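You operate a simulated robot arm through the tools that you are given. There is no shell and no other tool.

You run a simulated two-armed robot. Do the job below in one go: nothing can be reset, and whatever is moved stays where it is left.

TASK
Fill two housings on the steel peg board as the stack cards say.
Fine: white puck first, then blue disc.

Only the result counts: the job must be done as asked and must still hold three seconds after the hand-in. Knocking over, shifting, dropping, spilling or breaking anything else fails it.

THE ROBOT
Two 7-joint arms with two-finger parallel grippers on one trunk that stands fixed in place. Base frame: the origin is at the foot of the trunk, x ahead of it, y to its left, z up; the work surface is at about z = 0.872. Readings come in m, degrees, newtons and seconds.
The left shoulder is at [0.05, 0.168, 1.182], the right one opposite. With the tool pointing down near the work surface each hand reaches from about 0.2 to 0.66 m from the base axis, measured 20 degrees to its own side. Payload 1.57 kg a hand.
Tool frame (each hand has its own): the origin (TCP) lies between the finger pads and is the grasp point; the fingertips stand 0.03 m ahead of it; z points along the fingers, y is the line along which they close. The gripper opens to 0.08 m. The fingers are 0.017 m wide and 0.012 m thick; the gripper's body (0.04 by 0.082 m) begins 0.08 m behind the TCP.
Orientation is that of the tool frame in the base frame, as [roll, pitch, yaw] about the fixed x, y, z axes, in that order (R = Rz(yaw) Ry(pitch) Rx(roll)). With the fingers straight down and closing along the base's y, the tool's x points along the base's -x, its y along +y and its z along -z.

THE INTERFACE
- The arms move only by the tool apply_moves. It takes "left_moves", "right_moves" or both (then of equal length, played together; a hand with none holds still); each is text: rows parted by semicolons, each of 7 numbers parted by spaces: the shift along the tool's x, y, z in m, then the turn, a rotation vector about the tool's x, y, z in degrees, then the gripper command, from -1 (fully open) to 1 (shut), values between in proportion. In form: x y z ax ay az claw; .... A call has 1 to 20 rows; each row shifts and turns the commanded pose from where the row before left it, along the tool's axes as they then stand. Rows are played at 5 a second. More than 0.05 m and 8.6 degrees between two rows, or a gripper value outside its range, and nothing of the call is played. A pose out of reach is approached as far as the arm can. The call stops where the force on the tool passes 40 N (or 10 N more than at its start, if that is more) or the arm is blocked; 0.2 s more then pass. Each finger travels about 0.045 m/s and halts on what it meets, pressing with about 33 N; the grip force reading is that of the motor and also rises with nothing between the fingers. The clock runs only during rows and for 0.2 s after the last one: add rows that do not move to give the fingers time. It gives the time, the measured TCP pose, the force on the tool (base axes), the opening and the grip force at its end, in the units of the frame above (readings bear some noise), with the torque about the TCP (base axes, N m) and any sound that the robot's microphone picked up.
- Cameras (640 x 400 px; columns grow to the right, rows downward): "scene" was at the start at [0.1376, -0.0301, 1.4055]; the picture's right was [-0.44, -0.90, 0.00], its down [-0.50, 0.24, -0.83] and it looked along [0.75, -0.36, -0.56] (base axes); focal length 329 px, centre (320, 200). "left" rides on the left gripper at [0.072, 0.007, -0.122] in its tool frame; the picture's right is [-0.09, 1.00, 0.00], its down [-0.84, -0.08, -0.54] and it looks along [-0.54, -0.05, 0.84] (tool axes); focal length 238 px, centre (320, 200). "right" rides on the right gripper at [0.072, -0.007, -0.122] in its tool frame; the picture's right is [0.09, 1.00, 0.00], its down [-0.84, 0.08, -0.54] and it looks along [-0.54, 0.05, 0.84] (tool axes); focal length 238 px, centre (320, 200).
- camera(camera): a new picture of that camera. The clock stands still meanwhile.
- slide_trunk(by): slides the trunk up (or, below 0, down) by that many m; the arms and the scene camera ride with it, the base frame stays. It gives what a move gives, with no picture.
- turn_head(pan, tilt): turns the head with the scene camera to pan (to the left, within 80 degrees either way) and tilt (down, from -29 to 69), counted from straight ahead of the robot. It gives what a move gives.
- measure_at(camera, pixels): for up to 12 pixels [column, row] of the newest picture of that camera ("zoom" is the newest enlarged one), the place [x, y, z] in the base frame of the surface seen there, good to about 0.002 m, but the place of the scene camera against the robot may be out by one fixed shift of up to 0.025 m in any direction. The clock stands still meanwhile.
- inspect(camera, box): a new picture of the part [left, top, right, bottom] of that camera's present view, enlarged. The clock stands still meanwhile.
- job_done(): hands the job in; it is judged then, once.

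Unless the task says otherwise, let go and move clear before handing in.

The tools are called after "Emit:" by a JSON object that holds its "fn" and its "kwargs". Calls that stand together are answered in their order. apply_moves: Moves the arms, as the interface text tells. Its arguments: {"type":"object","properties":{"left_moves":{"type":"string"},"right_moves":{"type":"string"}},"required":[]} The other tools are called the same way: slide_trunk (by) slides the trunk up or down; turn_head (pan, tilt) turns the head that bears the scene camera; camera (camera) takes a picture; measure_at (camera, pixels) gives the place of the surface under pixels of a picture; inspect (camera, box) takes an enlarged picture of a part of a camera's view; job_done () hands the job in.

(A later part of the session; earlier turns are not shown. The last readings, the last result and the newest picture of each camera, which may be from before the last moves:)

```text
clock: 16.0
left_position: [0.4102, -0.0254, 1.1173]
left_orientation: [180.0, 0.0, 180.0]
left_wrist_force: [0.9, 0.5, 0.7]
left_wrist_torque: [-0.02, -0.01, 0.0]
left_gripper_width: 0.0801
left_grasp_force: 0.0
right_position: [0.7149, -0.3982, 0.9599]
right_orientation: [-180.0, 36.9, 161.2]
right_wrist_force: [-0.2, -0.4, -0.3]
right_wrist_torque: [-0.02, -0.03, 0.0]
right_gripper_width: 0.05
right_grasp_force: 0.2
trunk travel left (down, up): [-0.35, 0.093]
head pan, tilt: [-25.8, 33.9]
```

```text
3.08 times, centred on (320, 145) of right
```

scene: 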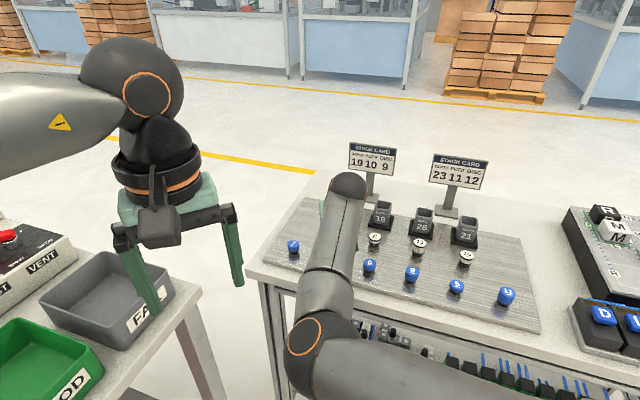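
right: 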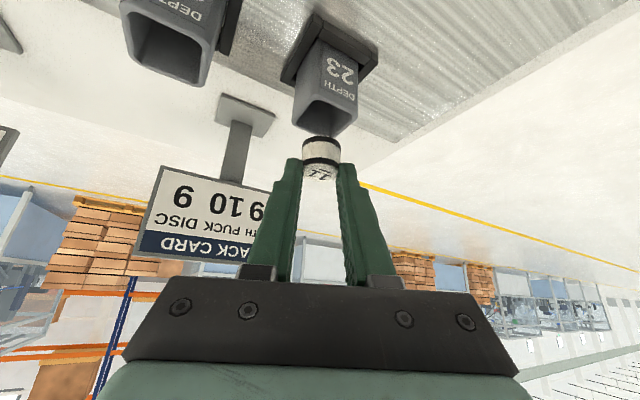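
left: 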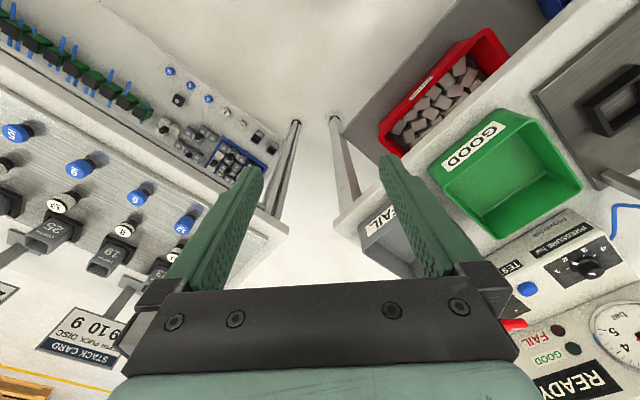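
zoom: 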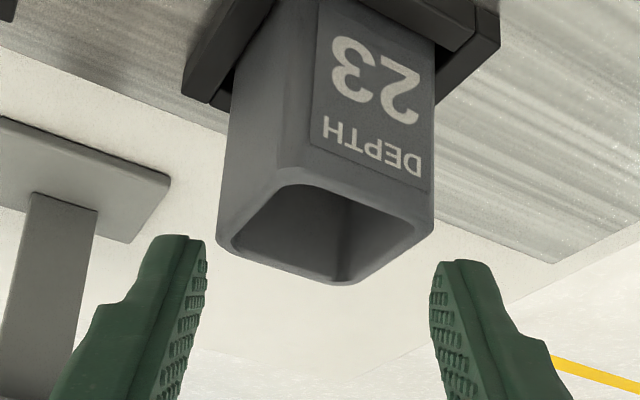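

The opening is clear and the puck has dropped inside. I'll rise straight up 6 cm and go hover over disc 12 with the same tilt.

Emit:
{"fn": "apply_moves", "kwargs": {"right_moves": "-0.0181 0 -0.02395 0 0 0 -0.25; -0.0181 0 -0.02395 0 0 0 -0.25; 0.0262 0.01098 -0.0198 0 0 0 -0.25; 0.0262 0.01098 -0.0198 0 0 0 -0.25; 0.0262 0.01098 -0.0198 0 0 0 -0.25; 0.0262 0.01098 -0.0198 0 0 0 -0.25; 0.0262 0.01098 -0.0198 0 0 0 -0.25; 0 0 0 0 0 0 -0.25; 0 0 0 0 0 0 -0.25"}}

Emit:
{"fn": "camera", "kwargs": {"camera": "right"}}

Emit:
{"fn": "camera", "kwargs": {"camera": "scene"}}

```text
clock: 18.0
left_position: [0.4095, -0.0242, 1.1178]
left_orientation: [-179.9, 0.1, -179.9]
left_wrist_force: [-0.2, -0.4, -0.9]
left_wrist_torque: [0.03, -0.03, 0.0]
left_gripper_width: 0.0802
left_grasp_force: 0.0
right_position: [0.5757, -0.2967, 1.0218]
right_orientation: [-179.6, 37.3, 160.8]
right_wrist_force: [-0.5, -0.4, 0.8]
right_wrist_torque: [0.0, -0.02, 0.01]
right_gripper_width: 0.0498
right_grasp_force: 0.0
trunk travel left (down, up): [-0.35, 0.093]
head pan, tilt: [-25.8, 33.9]
```

```text
taken
```

right: 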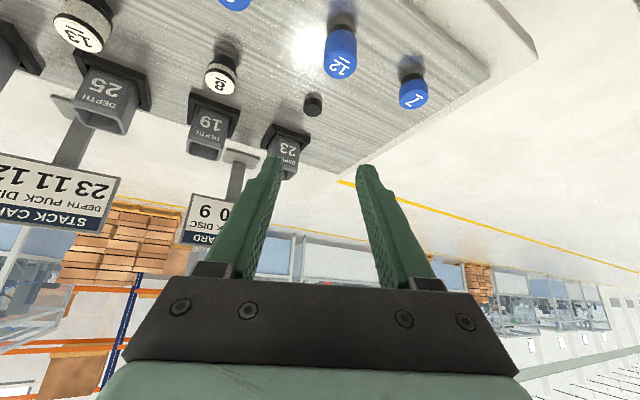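

```text
taken
```

scene: 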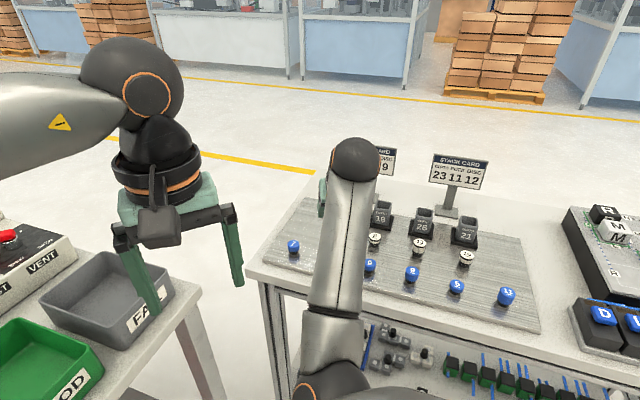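

The hand is over disc 12, but the forearm in the scene runs low toward the front of the bench (elbow near (330,385)). I'll measure forearm heights versus the bench edge before descending.

Emit:
{"fn": "measure_at", "kwargs": {"camera": "scene", "pixels": [[330, 390], [328, 345], [330, 310], [340, 260], [350, 210], [355, 160], [290, 280], [300, 395], [275, 275], [385, 310]]}}

Emit:
{"fn": "apply_moves", "kwargs": {"right_moves": "0 0 0 0 0 0 -0.25; 0 0 0 0 0 0 -0.25"}}

Emit:
{"fn": "inspect", "kwargs": {"camera": "right", "box": [300, 10, 380, 90]}}

```text
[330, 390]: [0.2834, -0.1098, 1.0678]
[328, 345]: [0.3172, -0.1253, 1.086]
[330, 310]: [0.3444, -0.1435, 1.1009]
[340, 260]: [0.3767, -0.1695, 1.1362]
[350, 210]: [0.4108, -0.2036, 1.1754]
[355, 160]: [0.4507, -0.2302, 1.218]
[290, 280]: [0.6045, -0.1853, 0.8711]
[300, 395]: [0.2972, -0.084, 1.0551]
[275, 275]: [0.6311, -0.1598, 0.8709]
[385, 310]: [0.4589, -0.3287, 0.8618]
```

```text
clock: 18.6
left_position: [0.4108, -0.0233, 1.1175]
left_orientation: [-180.0, 0.0, -180.0]
left_wrist_force: [-0.6, -0.8, -0.1]
left_wrist_torque: [0.02, 0.02, 0.0]
left_gripper_width: 0.08
left_grasp_force: 0.0
right_position: [0.5773, -0.2972, 1.02]
right_orientation: [-179.4, 37.2, 161.0]
right_wrist_force: [-0.1, -0.5, 0.4]
right_wrist_torque: [0.05, 0.01, -0.02]
right_gripper_width: 0.05
right_grasp_force: 0.1
trunk travel left (down, up): [-0.35, 0.093]
head pan, tilt: [-25.8, 33.9]
```

```text
5.00 times, centred on (340, 50) of right
```

zoom: 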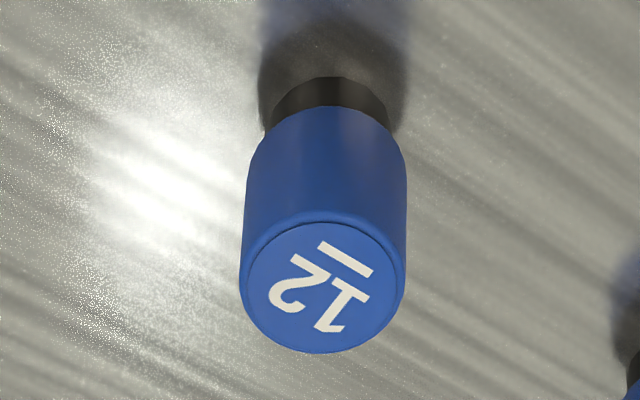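

The forearm is outside the bench edge (line y ≈ x−0.79) so it's clear. Measuring disc 12's top ellipse precisely, since the TCP reads ~4 mm off in y.

Emit:
{"fn": "measure_at", "kwargs": {"camera": "zoom", "pixels": [[244, 280], [403, 280], [325, 216], [322, 350], [323, 285], [262, 330], [385, 330], [265, 235], [390, 240], [325, 160], [325, 120], [325, 95]]}}

Emit:
{"fn": "measure_at", "kwargs": {"camera": "scene", "pixels": [[200, 288], [215, 340], [170, 300], [120, 390], [100, 255], [240, 290]]}}

```text
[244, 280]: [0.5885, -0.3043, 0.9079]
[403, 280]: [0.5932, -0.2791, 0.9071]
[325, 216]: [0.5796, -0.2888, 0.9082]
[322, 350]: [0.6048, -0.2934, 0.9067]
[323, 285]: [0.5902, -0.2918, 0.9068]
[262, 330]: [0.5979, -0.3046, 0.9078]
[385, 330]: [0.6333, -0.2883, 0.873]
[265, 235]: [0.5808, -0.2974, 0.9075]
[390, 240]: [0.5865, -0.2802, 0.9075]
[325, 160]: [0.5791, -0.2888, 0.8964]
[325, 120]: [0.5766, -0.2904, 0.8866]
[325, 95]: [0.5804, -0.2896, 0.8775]
```

```text
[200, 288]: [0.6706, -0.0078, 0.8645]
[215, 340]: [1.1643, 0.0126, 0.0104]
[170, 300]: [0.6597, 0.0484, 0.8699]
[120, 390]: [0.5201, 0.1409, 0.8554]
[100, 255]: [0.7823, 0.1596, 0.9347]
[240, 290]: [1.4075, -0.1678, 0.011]
```

The disc reads ~5 mm different in y from before. I'll cross-check with disc 7, puck 8, and the empty peg in the present right view to see if it's a hand-pose effect.

Emit:
{"fn": "camera", "kwargs": {"camera": "right"}}

Emit:
{"fn": "measure_at", "kwargs": {"camera": "right", "pixels": [[413, 97], [220, 82], [313, 102], [342, 67], [82, 37], [235, 3]]}}

```text
taken
```

right: 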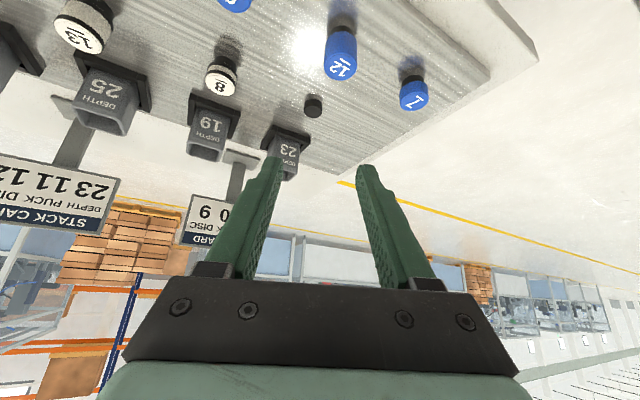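

```text
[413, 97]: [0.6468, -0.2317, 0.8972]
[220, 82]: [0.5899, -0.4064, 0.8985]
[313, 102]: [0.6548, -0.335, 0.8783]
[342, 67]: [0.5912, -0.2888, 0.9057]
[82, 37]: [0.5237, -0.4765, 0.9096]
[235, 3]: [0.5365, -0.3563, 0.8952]
```

Disc 12's centre is best taken as (0.591,-0.2914), top 0.907, so the fingers need ~10 mm more in +y. I'll shift and come down 5 cm, then recheck.

Emit:
{"fn": "apply_moves", "kwargs": {"right_moves": "0.0014 0.010 -0.0011 0 0 0 -0.25; 0.0151 0 0.01995 0 0 0 -0.25; 0.0151 0 0.01995 0 0 0 -0.25; 0 0 0 0 0 0 -0.25; 0 0 0 0 0 0 -0.25"}}

Emit:
{"fn": "camera", "kwargs": {"camera": "right"}}

Emit:
{"fn": "camera", "kwargs": {"camera": "scene"}}

Emit:
{"fn": "inspect", "kwargs": {"camera": "right", "box": [260, 60, 400, 200]}}

```text
clock: 19.8
left_position: [0.4097, -0.0239, 1.1172]
left_orientation: [180.0, 0.0, 180.0]
left_wrist_force: [0.1, -0.6, -0.6]
left_wrist_torque: [0.02, -0.02, -0.04]
left_gripper_width: 0.0803
left_grasp_force: 0.1
right_position: [0.5875, -0.2885, 0.9907]
right_orientation: [180.0, 39.5, 160.6]
right_wrist_force: [0.2, -0.1, 0.0]
right_wrist_torque: [0.0, 0.02, -0.01]
right_gripper_width: 0.0499
right_grasp_force: 0.0
trunk travel left (down, up): [-0.35, 0.093]
head pan, tilt: [-25.8, 33.9]
```

```text
taken
```

right: 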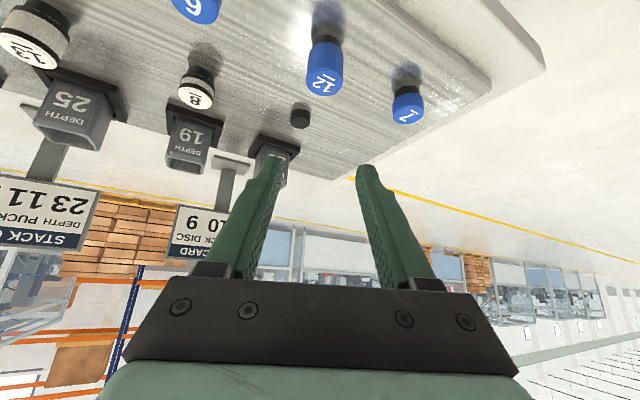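

```text
taken
```

scene: 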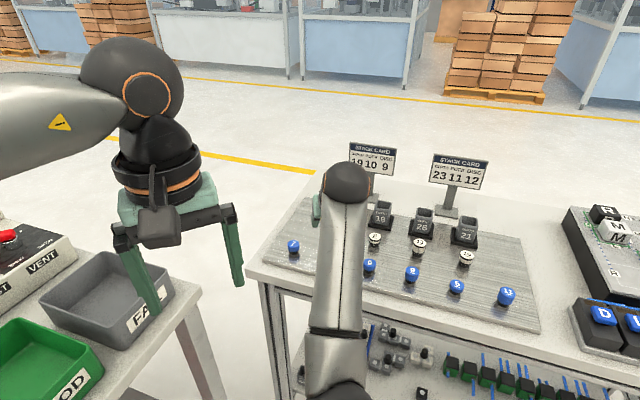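

```text
2.86 times, centred on (330, 130) of right
```

zoom: 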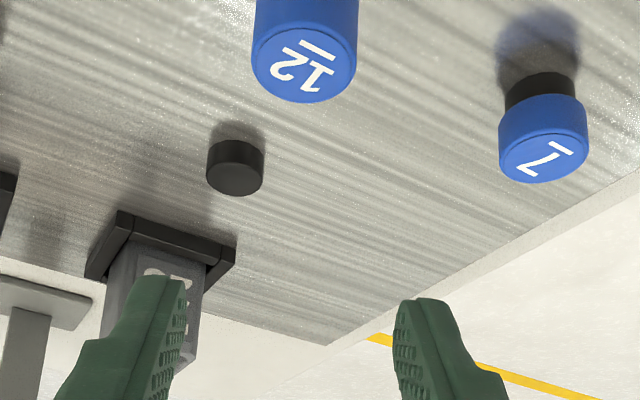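

The hand stopped short (z 0.991 rather than 0.970, pitch 39.5°), so the arm is near a joint limit with the elbow low. I'll wait a moment to see if it settles, without moving.

Emit:
{"fn": "apply_moves", "kwargs": {"right_moves": "0 0 0 0 0 0 -0.25; 0 0 0 0 0 0 -0.25; 0 0 0 0 0 0 -0.25; 0 0 0 0 0 0 -0.25"}}

Emit:
{"fn": "turn_head", "kwargs": {"pan": -20, "tilt": 60}}

Emit:
{"fn": "camera", "kwargs": {"camera": "scene"}}

```text
clock: 20.8
left_position: [0.4111, -0.0232, 1.1167]
left_orientation: [-179.9, -0.1, -180.0]
left_wrist_force: [-0.9, -0.5, 1.0]
left_wrist_torque: [-0.01, -0.03, 0.01]
left_gripper_width: 0.0798
left_grasp_force: 0.1
right_position: [0.5863, -0.2898, 0.9907]
right_orientation: [179.7, 39.3, 160.4]
right_wrist_force: [0.2, -0.2, 0.3]
right_wrist_torque: [0.0, 0.01, -0.01]
right_gripper_width: 0.0497
right_grasp_force: 0.0
trunk travel left (down, up): [-0.35, 0.093]
head pan, tilt: [-25.8, 33.9]
```

```text
clock: 21.7
left_position: [0.4097, -0.0239, 1.1172]
left_orientation: [180.0, 0.0, 180.0]
left_wrist_force: [1.0, 0.5, -0.1]
left_wrist_torque: [0.01, -0.06, 0.01]
left_gripper_width: 0.0802
left_grasp_force: 0.1
right_position: [0.5862, -0.2898, 0.9894]
right_orientation: [179.7, 39.3, 160.2]
right_wrist_force: [0.3, -0.2, 0.2]
right_wrist_torque: [-0.05, -0.01, -0.01]
right_gripper_width: 0.0501
right_grasp_force: 0.1
trunk travel left (down, up): [-0.35, 0.093]
head pan, tilt: [-20.0, 60.0]
```

```text
taken
```

scene: 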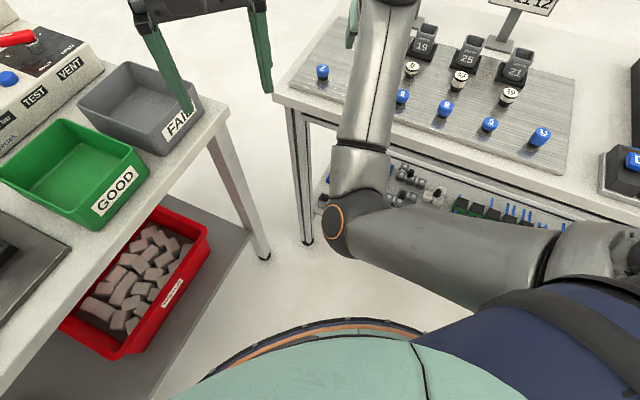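

The scene view shows the elbow crossed inward (at (340,230)), which limits this pose. Since the disc is round I can tilt from another azimuth: I'll rise 6 cm and swing the tilt direction by +54° about the vertical to bring the wrist back to the right.

Emit:
{"fn": "apply_moves", "kwargs": {"right_moves": "-0.0181 0 -0.02395 0 0 0 -0.25; -0.0181 0 -0.02395 0 0 0 -0.25; 0 0 0 -4.65 0 -6.15 -0.25; 0 0 0 -4.65 0 -6.15 -0.25; 0 0 0 -4.65 0 -6.15 -0.25; 0 0 0 -4.65 0 -6.15 -0.25; 0 0 0 -4.65 0 -6.15 -0.25; 0 0 0 -4.65 0 -6.15 -0.25; 0 0 0 -4.65 0 -6.15 -0.25; 0 0 0 0 0 0 -0.25; 0 0 0 0 0 0 -0.25"}}

Emit:
{"fn": "camera", "kwargs": {"camera": "right"}}

Emit:
{"fn": "camera", "kwargs": {"camera": "scene"}}

```text
clock: 24.1
left_position: [0.409, -0.0246, 1.1173]
left_orientation: [179.9, 0.0, -179.9]
left_wrist_force: [0.1, -0.1, -0.1]
left_wrist_torque: [-0.03, 0.04, 0.01]
left_gripper_width: 0.08
left_grasp_force: 0.1
right_position: [0.5787, -0.2822, 1.0293]
right_orientation: [180.0, 36.9, -144.9]
right_wrist_force: [-0.1, 1.1, -0.3]
right_wrist_torque: [0.03, 0.0, 0.02]
right_gripper_width: 0.0503
right_grasp_force: 0.1
trunk travel left (down, up): [-0.35, 0.093]
head pan, tilt: [-20.0, 60.0]
```

```text
taken
```

right: 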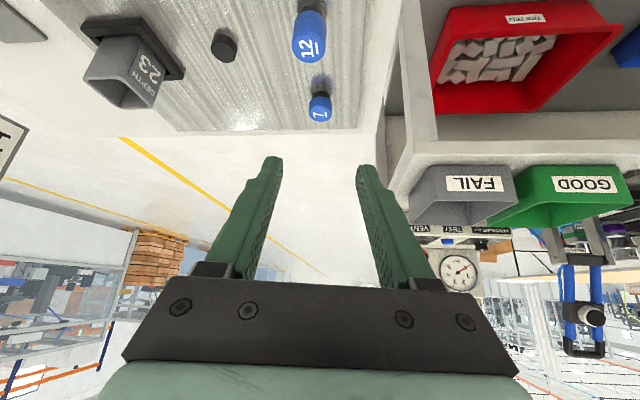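

```text
taken
```

scene: 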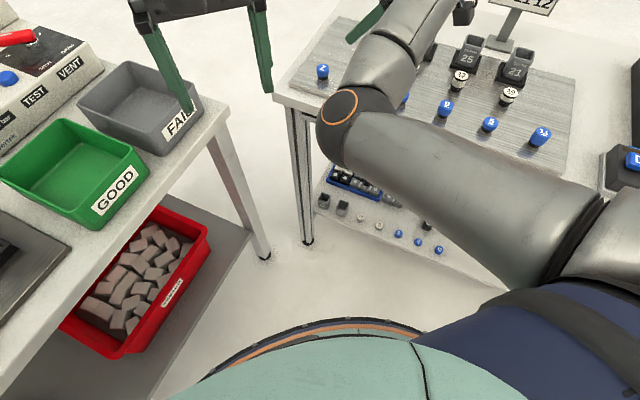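

The orientation is now exact ([180,36.9,-144.9]) with the elbow less crossed. Refining disc 12's place (px ~ (310,42)) from here.

Emit:
{"fn": "inspect", "kwargs": {"camera": "right", "box": [270, 0, 350, 80]}}

```text
5.00 times, centred on (310, 40) of right
```

zoom: 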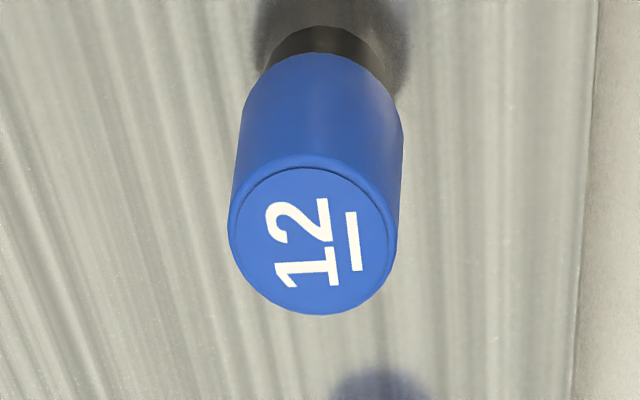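

Emit:
{"fn": "measure_at", "kwargs": {"camera": "zoom", "pixels": [[230, 232], [397, 236], [314, 165], [314, 312], [314, 238], [252, 285], [375, 290], [255, 190], [378, 192], [316, 120], [316, 70], [314, 155]]}}

```text
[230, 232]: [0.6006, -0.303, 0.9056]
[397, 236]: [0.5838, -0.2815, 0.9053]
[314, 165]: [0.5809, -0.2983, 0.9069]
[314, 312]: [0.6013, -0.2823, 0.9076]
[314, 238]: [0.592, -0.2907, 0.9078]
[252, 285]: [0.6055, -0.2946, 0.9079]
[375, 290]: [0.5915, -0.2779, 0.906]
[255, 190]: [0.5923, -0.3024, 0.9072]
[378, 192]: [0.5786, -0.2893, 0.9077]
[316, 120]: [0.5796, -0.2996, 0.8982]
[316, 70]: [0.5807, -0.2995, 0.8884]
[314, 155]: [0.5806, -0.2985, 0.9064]
```

Disc 12's centre is (0.5918,-0.2912), top 0.907. Shifting ~15 mm along the closing axis and descending 5 cm.

Emit:
{"fn": "apply_moves", "kwargs": {"right_moves": "0.0060 -0.0153 -0.0045 0 0 0 -0.25; 0.01505 0 0.01997 0 0 0 -0.25; 0.01505 0 0.01997 0 0 0 -0.25; 0 0 0 0 0 0 -0.25; 0 0 0 0 0 0 -0.25"}}

Emit:
{"fn": "camera", "kwargs": {"camera": "right"}}

Emit:
{"fn": "inspect", "kwargs": {"camera": "right", "box": [250, 40, 390, 180]}}

```text
clock: 25.3
left_position: [0.4093, -0.0245, 1.1177]
left_orientation: [180.0, -0.1, 180.0]
left_wrist_force: [0.4, 0.3, 0.5]
left_wrist_torque: [-0.02, -0.01, -0.03]
left_gripper_width: 0.0799
left_grasp_force: 0.0
right_position: [0.5794, -0.2989, 0.9785]
right_orientation: [-179.9, 37.0, -145.0]
right_wrist_force: [0.3, -0.8, -0.7]
right_wrist_torque: [0.03, -0.01, 0.01]
right_gripper_width: 0.0501
right_grasp_force: 0.0
trunk travel left (down, up): [-0.35, 0.093]
head pan, tilt: [-20.0, 60.0]
```

```text
taken
```

right: 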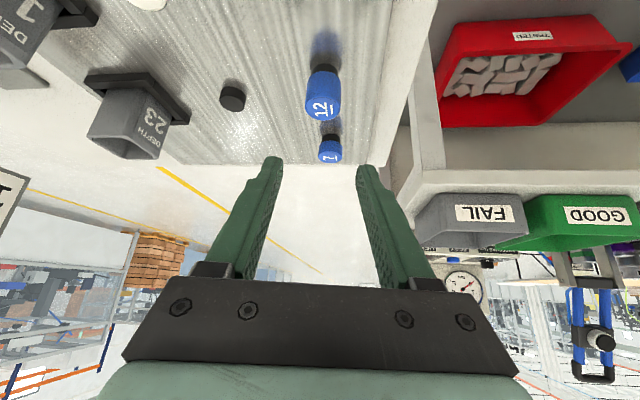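

```text
2.86 times, centred on (320, 110) of right
```

zoom: 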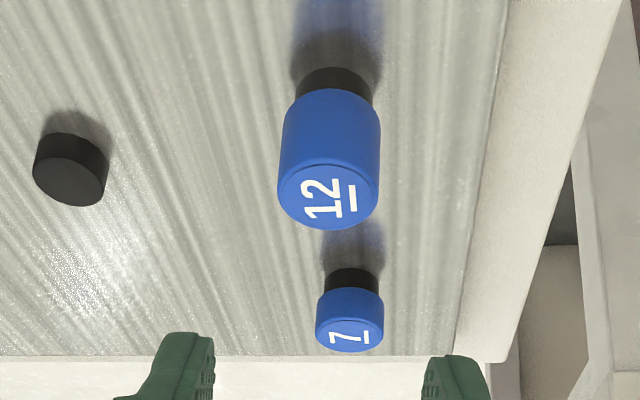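

The disc is centred between the fingers (px ~ (323,105) vs expected 324). Descending 5.6 cm to grasp height.

Emit:
{"fn": "apply_moves", "kwargs": {"right_moves": "0.0112 0 0.01485 0 0 0 -0.25; 0.0112 0 0.01485 0 0 0 -0.25; 0.0112 0 0.01485 0 0 0 -0.25; 0 0 0 0 0 0 -0.25; 0 0 0 0 0 0 -0.25"}}

Emit:
{"fn": "inspect", "kwargs": {"camera": "right", "box": [240, 80, 400, 240]}}

Emit:
{"fn": "camera", "kwargs": {"camera": "scene"}}

```text
clock: 26.5
left_position: [0.4099, -0.0255, 1.1169]
left_orientation: [-180.0, 0.0, 180.0]
left_wrist_force: [-1.0, -1.0, 0.0]
left_wrist_torque: [-0.04, 0.02, 0.01]
left_gripper_width: 0.0802
left_grasp_force: 0.1
right_position: [0.5798, -0.2986, 0.9219]
right_orientation: [-179.9, 37.0, -145.1]
right_wrist_force: [-0.9, -0.7, -0.9]
right_wrist_torque: [0.0, -0.02, 0.02]
right_gripper_width: 0.0499
right_grasp_force: 0.1
trunk travel left (down, up): [-0.35, 0.093]
head pan, tilt: [-20.0, 60.0]
```

```text
2.50 times, centred on (320, 160) of right
```

zoom: 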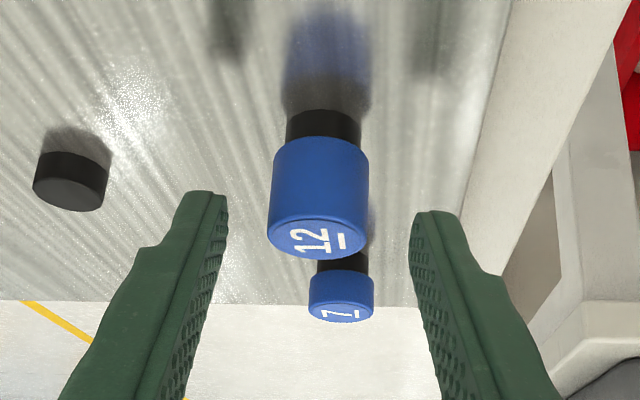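

```text
taken
```

scene: 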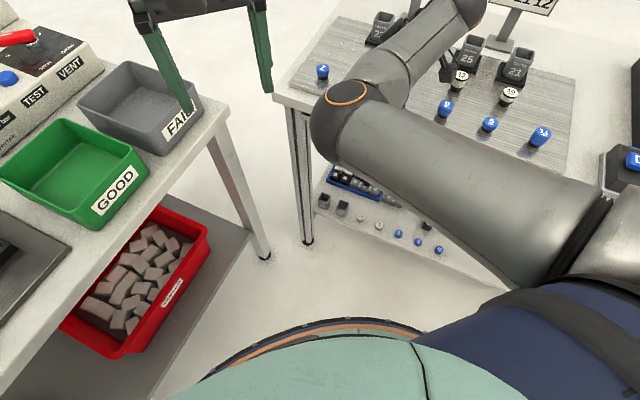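

Same geometry as with the puck: disc 12 centred between tips. Closing and lifting 2 cm.

Emit:
{"fn": "apply_moves", "kwargs": {"right_moves": "0 0 0 0 0 0 0.3; 0 0 0 0 0 0 1; 0 0 0 0 0 0 1; 0 0 0 0 0 0 1; 0 0 0 0 0 0 1; 0 0 0 0 0 0 1; -0.00301 0 -0.004 0 0 0 1; -0.00301 0 -0.004 0 0 0 1; -0.00602 0 -0.008 0 0 0 1; 0 0 0 0 0 0 1"}}

Emit:
{"fn": "inspect", "kwargs": {"camera": "right", "box": [270, 110, 370, 200]}}

```text
clock: 28.7
left_position: [0.4107, -0.0231, 1.1169]
left_orientation: [-179.9, 0.0, 179.9]
left_wrist_force: [0.8, -0.1, -0.9]
left_wrist_torque: [0.0, 0.02, 0.0]
left_gripper_width: 0.0804
left_grasp_force: 0.2
right_position: [0.581, -0.2991, 0.9436]
right_orientation: [179.9, 37.0, -145.0]
right_wrist_force: [0.0, 0.4, -0.4]
right_wrist_torque: [0.0, 0.0, -0.02]
right_gripper_width: 0.0249
right_grasp_force: 33.5
trunk travel left (down, up): [-0.35, 0.093]
head pan, tilt: [-20.0, 60.0]
```

```text
4.44 times, centred on (320, 155) of right
```

zoom: 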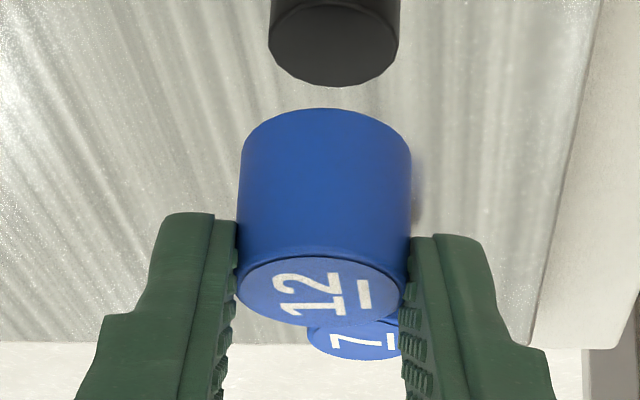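

Disc 12 is off its peg and held. I'll raise 6 cm, then travel to housing 23 while gradually swinging the tilt back to the original azimuth.

Emit:
{"fn": "apply_moves", "kwargs": {"right_moves": "-0.01806 0 -0.02396 0 0 0 1; -0.01806 0 -0.02396 0 0 0 1; -0.00527 -0.01978 0.00397 4.06 0 5.39 1; -0.00709 -0.01886 0.00535 4.06 0 5.39 1; -0.00881 -0.01769 0.00664 4.06 0 5.39 1; -0.01041 -0.01627 0.00785 4.06 0 5.39 1; -0.01187 -0.01462 0.00894 4.06 0 5.39 1; -0.01316 -0.01277 0.00992 4.06 0 5.39 1; -0.01426 -0.01075 0.01075 4.06 0 5.39 1; -0.01517 -0.00857 0.01143 4.06 0 5.39 1; 0 0 0 0 0 0 1; 0 0 0 0 0 0 1"}}

Emit:
{"fn": "camera", "kwargs": {"camera": "right"}}

Emit:
{"fn": "inspect", "kwargs": {"camera": "right", "box": [280, 75, 370, 185]}}

```text
clock: 31.3
left_position: [0.4093, -0.0237, 1.1168]
left_orientation: [180.0, 0.0, 180.0]
left_wrist_force: [0.1, 0.1, -0.3]
left_wrist_torque: [0.06, 0.03, -0.02]
left_gripper_width: 0.0801
left_grasp_force: 0.0
right_position: [0.7173, -0.3981, 1.0025]
right_orientation: [180.0, 37.0, 161.0]
right_wrist_force: [0.0, 0.9, -0.2]
right_wrist_torque: [-0.01, -0.04, 0.02]
right_gripper_width: 0.0249
right_grasp_force: 33.4
trunk travel left (down, up): [-0.35, 0.093]
head pan, tilt: [-20.0, 60.0]
```

```text
taken
```

right: 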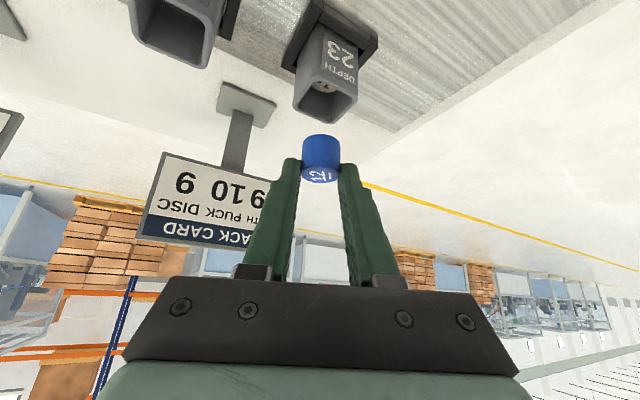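

```text
3.64 times, centred on (325, 130) of right
```

zoom: 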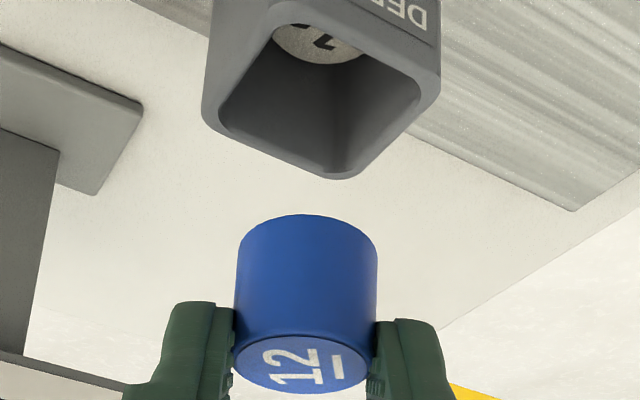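

Puck 11 lies flat at the bottom of housing 23 (visible at (318,45) in the enlargement). Measuring disc and rim for alignment.

Emit:
{"fn": "measure_at", "kwargs": {"camera": "zoom", "pixels": [[306, 345], [303, 388], [303, 366], [255, 362], [355, 365], [306, 222], [306, 250], [306, 290], [306, 320], [240, 255], [373, 255], [304, 338]]}}

Emit:
{"fn": "measure_at", "kwargs": {"camera": "zoom", "pixels": [[208, 110], [435, 75], [340, 176], [278, 145], [395, 130], [240, 55], [318, 40], [340, 55], [288, 12], [415, 60]]}}

```text
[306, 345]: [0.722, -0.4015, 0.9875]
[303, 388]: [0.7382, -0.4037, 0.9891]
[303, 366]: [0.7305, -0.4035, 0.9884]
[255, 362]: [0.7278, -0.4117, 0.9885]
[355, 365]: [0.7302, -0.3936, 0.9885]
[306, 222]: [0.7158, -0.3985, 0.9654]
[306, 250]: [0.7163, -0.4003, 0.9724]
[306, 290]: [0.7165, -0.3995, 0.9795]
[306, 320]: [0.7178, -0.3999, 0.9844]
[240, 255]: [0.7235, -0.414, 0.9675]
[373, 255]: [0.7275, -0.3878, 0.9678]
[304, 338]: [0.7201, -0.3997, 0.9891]
```

```text
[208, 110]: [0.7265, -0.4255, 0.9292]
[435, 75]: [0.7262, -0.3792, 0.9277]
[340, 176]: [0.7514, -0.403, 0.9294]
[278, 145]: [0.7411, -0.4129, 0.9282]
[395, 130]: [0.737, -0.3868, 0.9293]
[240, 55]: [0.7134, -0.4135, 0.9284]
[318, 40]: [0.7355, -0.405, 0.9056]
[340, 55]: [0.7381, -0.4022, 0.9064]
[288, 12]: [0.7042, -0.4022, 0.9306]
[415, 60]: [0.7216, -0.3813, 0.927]
```

Alignment is within 1 mm sideways and ~1.5 mm too far outward. Correcting that and descending 38 mm so the disc just enters.

Emit:
{"fn": "apply_moves", "kwargs": {"right_moves": "0.0072 0 0.0067 0 0 0 1; 0.00602 0 0.00798 0 0 0 1; 0.00602 0 0.00798 0 0 0 1; 0.0048 0 0.0064 0 0 0 1; 0 0 0 0 0 0 1"}}

Emit:
{"fn": "inspect", "kwargs": {"camera": "right", "box": [270, 90, 370, 210]}}

```text
clock: 32.5
left_position: [0.409, -0.0241, 1.117]
left_orientation: [-179.9, 0.1, -179.9]
left_wrist_force: [0.8, 0.1, 0.3]
left_wrist_torque: [0.01, 0.02, -0.02]
left_gripper_width: 0.0797
left_grasp_force: 0.1
right_position: [0.716, -0.3989, 0.9657]
right_orientation: [180.0, 37.0, 161.0]
right_wrist_force: [0.5, 0.7, -0.7]
right_wrist_torque: [0.03, 0.0, -0.03]
right_gripper_width: 0.0247
right_grasp_force: 33.0
trunk travel left (down, up): [-0.35, 0.093]
head pan, tilt: [-20.0, 60.0]
```

```text
3.33 times, centred on (320, 150) of right
```

zoom: 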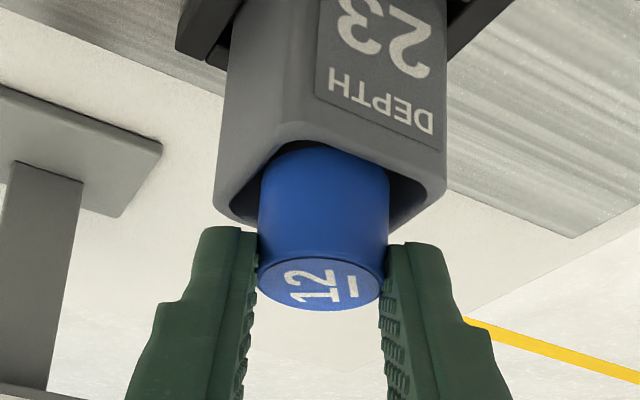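

The disc's lower end is inside the opening, with no contact force. Going down 7 mm more, then releasing.

Emit:
{"fn": "apply_moves", "kwargs": {"right_moves": "0.00211 0 0.0028 0 0 0 1; 0.00211 0 0.0028 0 0 0 1; 0 0 0 0 0 0 1"}}

Emit:
{"fn": "inspect", "kwargs": {"camera": "right", "box": [270, 90, 370, 210]}}

```text
clock: 33.3
left_position: [0.4106, -0.0235, 1.1167]
left_orientation: [-180.0, 0.0, -180.0]
left_wrist_force: [-0.5, -0.2, 0.0]
left_wrist_torque: [0.02, 0.06, 0.0]
left_gripper_width: 0.0801
left_grasp_force: 0.0
right_position: [0.715, -0.3979, 0.9572]
right_orientation: [179.8, 37.0, 161.0]
right_wrist_force: [-0.3, -0.2, -0.9]
right_wrist_torque: [-0.03, -0.02, 0.01]
right_gripper_width: 0.025
right_grasp_force: 33.4
trunk travel left (down, up): [-0.35, 0.093]
head pan, tilt: [-20.0, 60.0]
```

```text
3.33 times, centred on (320, 150) of right
```

zoom: 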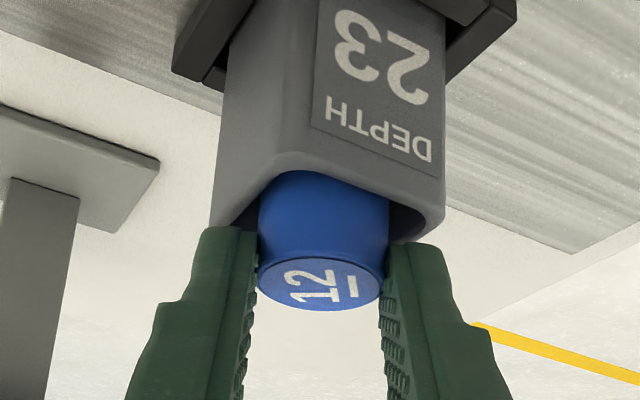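

Emit:
{"fn": "apply_moves", "kwargs": {"right_moves": "0 0 0 0 0 0 0.3; 0 0 0 0 0 0 0.1; 0 0 0 0 0 0 -0.25; 0 0 0 0 0 0 -0.25; 0 0 0 0 0 0 -0.25; -0.01806 0 -0.02396 0 0 0 -0.25; -0.01806 0 -0.02396 0 0 0 -0.25; 0 0 0 0 0 0 -0.25"}}

Emit:
{"fn": "camera", "kwargs": {"camera": "right"}}

Emit:
{"fn": "inspect", "kwargs": {"camera": "right", "box": [250, 20, 390, 160]}}

```text
clock: 35.1
left_position: [0.4104, -0.0251, 1.1162]
left_orientation: [179.9, 0.1, 179.9]
left_wrist_force: [0.0, 0.1, -1.0]
left_wrist_torque: [-0.01, 0.02, -0.03]
left_gripper_width: 0.08
left_grasp_force: 0.2
right_position: [0.7157, -0.3985, 1.0191]
right_orientation: [180.0, 37.0, 161.0]
right_wrist_force: [-0.4, -0.3, -0.1]
right_wrist_torque: [-0.01, -0.01, 0.0]
right_gripper_width: 0.0498
right_grasp_force: 0.0
trunk travel left (down, up): [-0.35, 0.093]
head pan, tilt: [-20.0, 60.0]
```

```text
taken
```

right: 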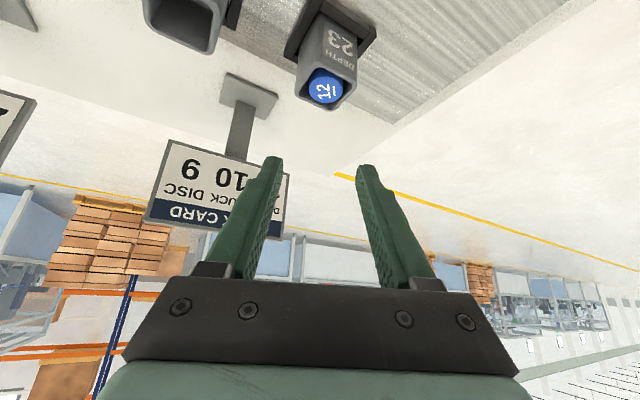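

```text
2.86 times, centred on (320, 90) of right
```

zoom: 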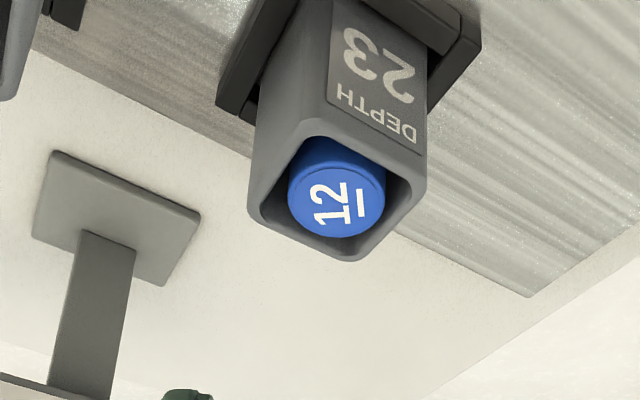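

Disc 12 sits in the housing. Checking its top height versus the rim for flushness.

Emit:
{"fn": "measure_at", "kwargs": {"camera": "zoom", "pixels": [[310, 190], [365, 195], [338, 170], [335, 228], [345, 195], [290, 140], [260, 205], [350, 252], [420, 180]]}}

Emit:
{"fn": "measure_at", "kwargs": {"camera": "right", "pixels": [[190, 20], [212, 48], [180, 40], [225, 20]]}}

```text
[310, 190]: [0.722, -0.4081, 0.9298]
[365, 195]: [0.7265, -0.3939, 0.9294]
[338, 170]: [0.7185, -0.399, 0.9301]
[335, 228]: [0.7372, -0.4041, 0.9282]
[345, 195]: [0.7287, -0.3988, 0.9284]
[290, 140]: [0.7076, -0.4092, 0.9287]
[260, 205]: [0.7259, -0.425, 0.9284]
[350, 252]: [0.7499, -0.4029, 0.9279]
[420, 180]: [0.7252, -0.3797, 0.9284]
```

```text
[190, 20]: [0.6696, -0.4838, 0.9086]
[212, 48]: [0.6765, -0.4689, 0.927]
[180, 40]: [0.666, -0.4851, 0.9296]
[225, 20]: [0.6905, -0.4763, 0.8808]
```

Disc 12's top is flush with the rim at 0.929 — first housing done. Next, puck 10 near (0.449,-0.549); moving there at a safe height with the same tilt.

Emit:
{"fn": "apply_moves", "kwargs": {"right_moves": "0.02158 -0.02865 -0.01626 0 0 0 -0.25; 0.02158 -0.02865 -0.01626 0 0 0 -0.25; 0.02158 -0.02865 -0.01626 0 0 0 -0.25; 0.02158 -0.02865 -0.01626 0 0 0 -0.25; 0.02158 -0.02865 -0.01626 0 0 0 -0.25; 0.02158 -0.02865 -0.01626 0 0 0 -0.25; 0.02158 -0.02865 -0.01626 0 0 0 -0.25; 0.02158 -0.02865 -0.01626 0 0 0 -0.25; 0 0 0 0 0 0 -0.25; 0 0 0 0 0 0 -0.25"}}

Emit:
{"fn": "camera", "kwargs": {"camera": "right"}}

Emit:
{"fn": "camera", "kwargs": {"camera": "scene"}}

```text
clock: 37.3
left_position: [0.4104, -0.0239, 1.1167]
left_orientation: [180.0, 0.0, -180.0]
left_wrist_force: [-0.1, -0.3, 0.4]
left_wrist_torque: [-0.01, 0.02, 0.03]
left_gripper_width: 0.08
left_grasp_force: 0.0
right_position: [0.4362, -0.5445, 1.0167]
right_orientation: [179.9, 36.9, 161.0]
right_wrist_force: [0.4, -0.3, -0.5]
right_wrist_torque: [0.01, 0.0, -0.03]
right_gripper_width: 0.0502
right_grasp_force: 0.1
trunk travel left (down, up): [-0.35, 0.093]
head pan, tilt: [-20.0, 60.0]
```

```text
taken
```

right: 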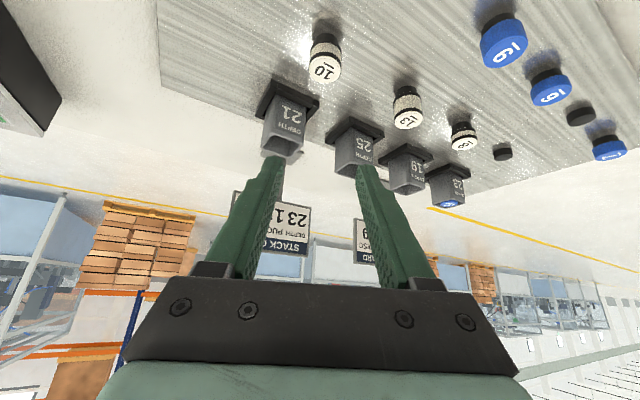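

```text
taken
```

scene: 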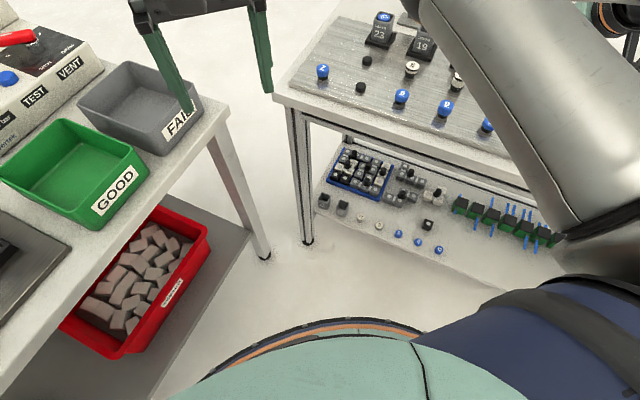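

Pose tracks exactly here. Enlarging puck 10 (px (325,68)) to refine its centre.

Emit:
{"fn": "inspect", "kwargs": {"camera": "right", "box": [285, 15, 365, 95]}}

```text
5.00 times, centred on (325, 55) of right
```

zoom: 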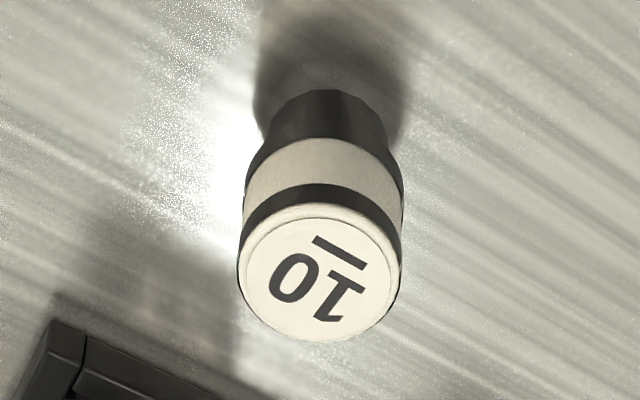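

Emit:
{"fn": "measure_at", "kwargs": {"camera": "zoom", "pixels": [[241, 272], [399, 275], [321, 208], [318, 338], [320, 272], [265, 230], [378, 318], [258, 315], [388, 235], [322, 165], [322, 150]]}}

```text
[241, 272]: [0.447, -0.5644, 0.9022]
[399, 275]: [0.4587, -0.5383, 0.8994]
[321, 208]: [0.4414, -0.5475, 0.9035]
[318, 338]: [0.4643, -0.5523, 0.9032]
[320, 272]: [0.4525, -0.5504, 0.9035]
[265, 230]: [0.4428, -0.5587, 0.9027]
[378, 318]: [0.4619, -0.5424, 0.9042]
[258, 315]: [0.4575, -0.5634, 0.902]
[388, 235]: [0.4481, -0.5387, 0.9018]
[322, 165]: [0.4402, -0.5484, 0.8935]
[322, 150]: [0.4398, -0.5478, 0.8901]
```

Puck 10's centre is (0.4527,-0.5507), top 0.903. Making a 5 mm correction and descending to grasp height.

Emit:
{"fn": "apply_moves", "kwargs": {"right_moves": "-0.0037 -0.001 0.0028 0 0 0 -0.25; 0.0147 0 0.01947 0 0 0 -0.25; 0.0147 0 0.01947 0 0 0 -0.25; 0.0147 0 0.01947 0 0 0 -0.25; 0.0147 0 0.01947 0 0 0 -0.25; 0 0 0 0 0 0 -0.25; 0 0 0 0 0 0 -0.25"}}

Emit:
{"fn": "inspect", "kwargs": {"camera": "right", "box": [240, 80, 400, 240]}}

Emit:
{"fn": "camera", "kwargs": {"camera": "scene"}}

```text
clock: 38.9
left_position: [0.4091, -0.0237, 1.1167]
left_orientation: [179.9, -0.1, 180.0]
left_wrist_force: [0.2, -0.6, -1.0]
left_wrist_torque: [-0.02, -0.02, -0.02]
left_gripper_width: 0.08
left_grasp_force: 0.0
right_position: [0.4396, -0.5467, 0.9196]
right_orientation: [179.9, 37.0, 161.0]
right_wrist_force: [0.1, 0.1, 0.9]
right_wrist_torque: [0.0, -0.02, 0.0]
right_gripper_width: 0.0502
right_grasp_force: 0.1
trunk travel left (down, up): [-0.35, 0.093]
head pan, tilt: [-20.0, 60.0]
```

```text
2.50 times, centred on (320, 160) of right
```

zoom: 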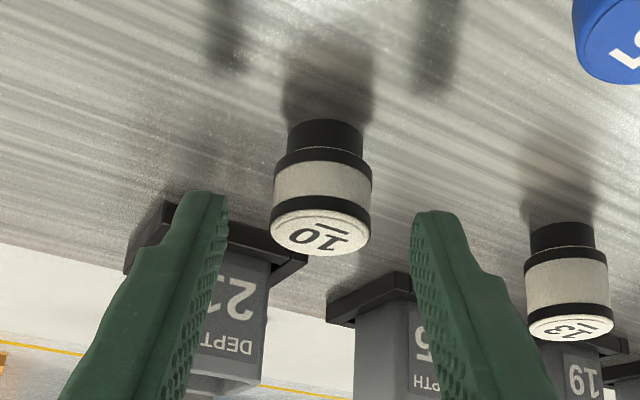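

```text
taken
```

scene: 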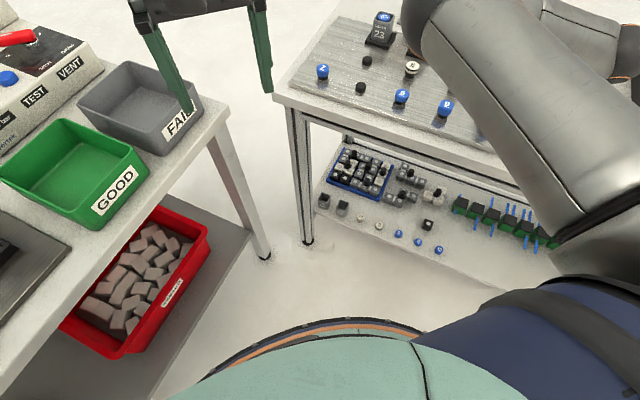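

Puck 10 is centred between the tips (at (320,235)). Checking the elbow's height in the scene, then closing and lifting.

Emit:
{"fn": "measure_at", "kwargs": {"camera": "scene", "pixels": [[425, 40], [415, 20], [470, 60], [520, 120]]}}

Emit:
{"fn": "apply_moves", "kwargs": {"right_moves": "0 0 0 0 0 0 0.3; 0 0 0 0 0 0 1; 0 0 0 0 0 0 1; 0 0 0 0 0 0 1; 0 0 0 0 0 0 1; 0 0 0 0 0 0 1; -0.00301 0 -0.004 0 0 0 1; -0.00301 0 -0.004 0 0 0 1; -0.00602 0 -0.008 0 0 0 1; 0 0 0 0 0 0 1"}}

Emit:
{"fn": "inspect", "kwargs": {"camera": "right", "box": [270, 110, 370, 200]}}

```text
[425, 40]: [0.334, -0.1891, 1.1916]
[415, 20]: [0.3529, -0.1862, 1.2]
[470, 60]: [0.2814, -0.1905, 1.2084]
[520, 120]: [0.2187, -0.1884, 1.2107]
```

```text
clock: 41.1
left_position: [0.4098, -0.0229, 1.1165]
left_orientation: [180.0, -0.1, -179.9]
left_wrist_force: [0.5, -0.6, 0.0]
left_wrist_torque: [-0.01, -0.01, 0.01]
left_gripper_width: 0.0798
left_grasp_force: 0.0
right_position: [0.4388, -0.5472, 0.9386]
right_orientation: [180.0, 37.1, 161.0]
right_wrist_force: [-0.3, -0.8, 0.5]
right_wrist_torque: [0.0, 0.02, 0.02]
right_gripper_width: 0.0209
right_grasp_force: 33.0
trunk travel left (down, up): [-0.35, 0.093]
head pan, tilt: [-20.0, 60.0]
```

```text
4.44 times, centred on (320, 155) of right
```

zoom: 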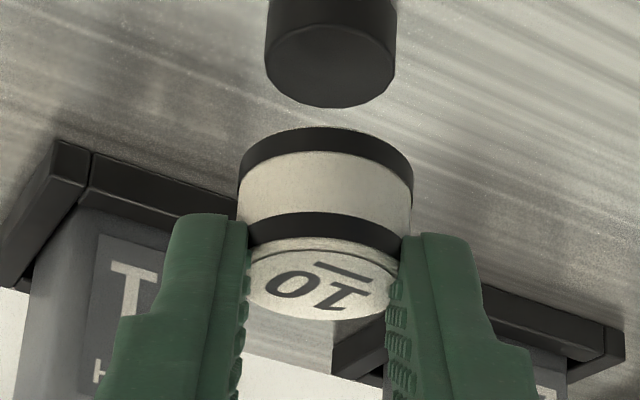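

Puck 10 is held and the elbow is high (z 1.2). Raising 6.5 cm and moving over housing 19 (expected near (0.657,-0.473)).

Emit:
{"fn": "apply_moves", "kwargs": {"right_moves": "-0.01956 0 -0.02596 0 0 0 1; -0.01956 0 -0.02596 0 0 0 1; -0.02232 0.02325 0.01682 0 0 0 1; -0.02232 0.02325 0.01682 0 0 0 1; -0.02232 0.02325 0.01682 0 0 0 1; -0.02232 0.02325 0.01682 0 0 0 1; -0.02232 0.02325 0.01682 0 0 0 1; -0.02232 0.02325 0.01682 0 0 0 1; 0 0 0 0 0 0 1; 0 0 0 0 0 0 1"}}

Emit:
{"fn": "camera", "kwargs": {"camera": "right"}}

Emit:
{"fn": "inspect", "kwargs": {"camera": "right", "box": [275, 65, 375, 185]}}

```text
clock: 43.3
left_position: [0.4098, -0.0234, 1.1174]
left_orientation: [179.9, 0.1, 180.0]
left_wrist_force: [0.3, 0.1, -0.5]
left_wrist_torque: [-0.01, 0.01, -0.02]
left_gripper_width: 0.08
left_grasp_force: 0.0
right_position: [0.6448, -0.4674, 1.0081]
right_orientation: [179.9, 37.0, 161.0]
right_wrist_force: [0.1, 0.1, 0.8]
right_wrist_torque: [0.05, -0.02, -0.02]
right_gripper_width: 0.0231
right_grasp_force: 33.5
trunk travel left (down, up): [-0.35, 0.093]
head pan, tilt: [-20.0, 60.0]
```

```text
taken
```

right: 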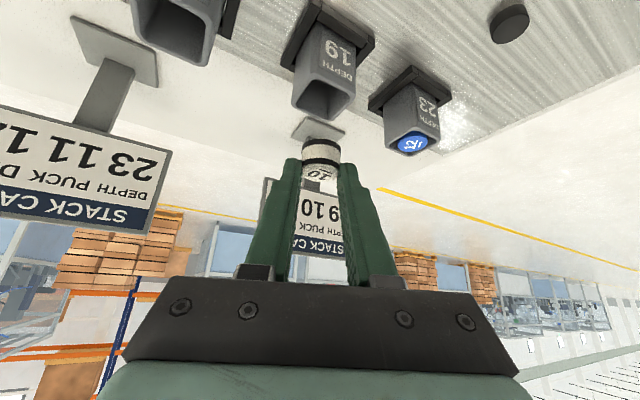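

```text
3.33 times, centred on (325, 125) of right
```

zoom: 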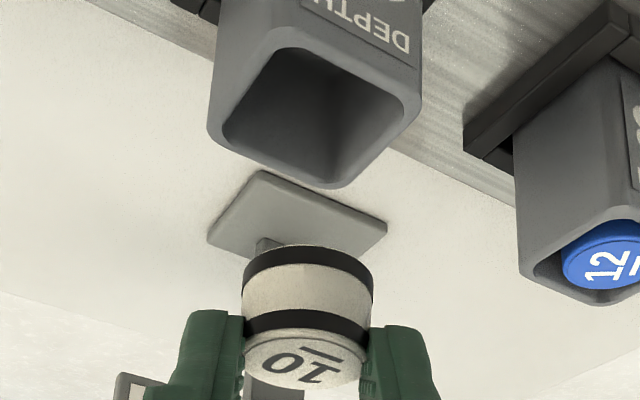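

Housing 19's rim is seen with corners near (280,45), (418,85), (333,185), (212,140) in the enlargement. Measuring rim and puck 10.

Emit:
{"fn": "measure_at", "kwargs": {"camera": "zoom", "pixels": [[276, 40], [346, 62], [416, 98], [375, 155], [333, 184], [270, 160], [212, 130], [240, 85], [290, 110], [330, 120]]}}

Emit:
{"fn": "measure_at", "kwargs": {"camera": "zoom", "pixels": [[307, 345], [303, 388], [305, 365], [262, 362], [345, 368], [308, 252], [308, 275], [308, 300], [308, 318], [246, 285], [370, 292], [275, 385]]}}

```text
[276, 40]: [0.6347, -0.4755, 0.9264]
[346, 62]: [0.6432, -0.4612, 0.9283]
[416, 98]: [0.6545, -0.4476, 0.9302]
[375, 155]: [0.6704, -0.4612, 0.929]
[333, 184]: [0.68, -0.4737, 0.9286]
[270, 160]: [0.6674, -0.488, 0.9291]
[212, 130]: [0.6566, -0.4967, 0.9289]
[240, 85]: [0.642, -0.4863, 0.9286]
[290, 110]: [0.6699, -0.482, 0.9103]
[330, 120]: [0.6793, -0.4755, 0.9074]
```

```text
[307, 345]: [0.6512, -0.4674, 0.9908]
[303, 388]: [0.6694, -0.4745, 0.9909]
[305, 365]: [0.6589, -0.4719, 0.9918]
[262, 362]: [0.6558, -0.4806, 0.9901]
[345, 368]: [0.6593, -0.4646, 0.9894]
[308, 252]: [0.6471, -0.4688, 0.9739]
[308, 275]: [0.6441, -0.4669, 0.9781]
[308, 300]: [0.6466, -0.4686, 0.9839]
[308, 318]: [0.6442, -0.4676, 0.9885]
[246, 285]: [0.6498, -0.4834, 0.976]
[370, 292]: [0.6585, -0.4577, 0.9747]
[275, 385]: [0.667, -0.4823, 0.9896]
```

Housing 19's centre is (0.6563,-0.4736), rim z 0.929; the held puck is ~2 mm off along the closing axis. Correcting and descending 43 mm to just enter.

Emit:
{"fn": "apply_moves", "kwargs": {"right_moves": "0.0004 -0.002 -0.0003 0 0 0 1; 0.0072 0 0.0096 0 0 0 1; 0.0072 0 0.0096 0 0 0 1; 0.0072 0 0.0096 0 0 0 1; 0.0043 0 0.0055 0 0 0 1; 0 0 0 0 0 0 1"}}

Emit:
{"fn": "inspect", "kwargs": {"camera": "right", "box": [270, 90, 370, 210]}}

```text
clock: 44.7
left_position: [0.4106, -0.0239, 1.1171]
left_orientation: [-180.0, 0.0, 179.9]
left_wrist_force: [0.2, 0.3, -0.3]
left_wrist_torque: [0.0, 0.02, 0.0]
left_gripper_width: 0.08
left_grasp_force: 0.1
right_position: [0.6414, -0.4706, 0.9642]
right_orientation: [179.8, 37.0, 161.0]
right_wrist_force: [-0.1, 0.8, 0.6]
right_wrist_torque: [-0.01, 0.0, 0.0]
right_gripper_width: 0.0235
right_grasp_force: 33.1
trunk travel left (down, up): [-0.35, 0.093]
head pan, tilt: [-20.0, 60.0]
```

```text
3.33 times, centred on (320, 150) of right
```

zoom: 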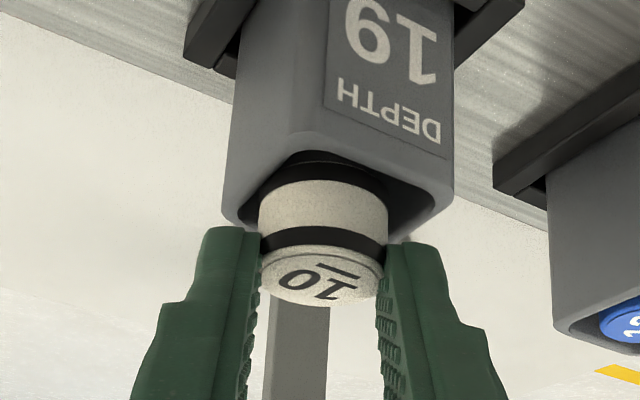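

Compared with the housing 23 picture, the side margins (222→260 vs 388→453) show the puck ~2 mm too far left, so my sideways correction was wrong. I'll rise 4 mm, undo it, and re-measure.

Emit:
{"fn": "apply_moves", "kwargs": {"right_moves": "-0.0024 0 -0.0032 0 0 0 1; 0 0.002 0 0 0 0 1; 0 0 0 0 0 0 1; 0 0 0 0 0 0 1"}}

Emit:
{"fn": "inspect", "kwargs": {"camera": "right", "box": [270, 90, 370, 210]}}

```text
clock: 45.7
left_position: [0.4105, -0.0242, 1.1154]
left_orientation: [-180.0, 0.0, -180.0]
left_wrist_force: [-0.6, -0.6, 0.5]
left_wrist_torque: [0.03, 0.0, 0.02]
left_gripper_width: 0.0802
left_grasp_force: 0.1
right_position: [0.643, -0.4686, 0.9674]
right_orientation: [179.9, 36.9, 161.0]
right_wrist_force: [0.6, 0.1, -0.4]
right_wrist_torque: [0.04, 0.01, -0.03]
right_gripper_width: 0.0233
right_grasp_force: 32.5
trunk travel left (down, up): [-0.35, 0.093]
head pan, tilt: [-20.0, 60.0]
```

```text
3.33 times, centred on (320, 150) of right
```

zoom: 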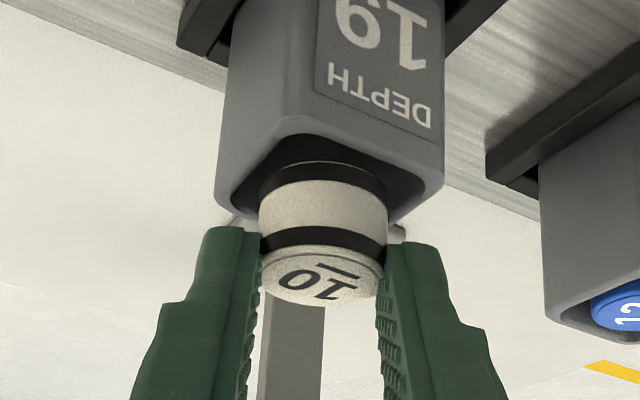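

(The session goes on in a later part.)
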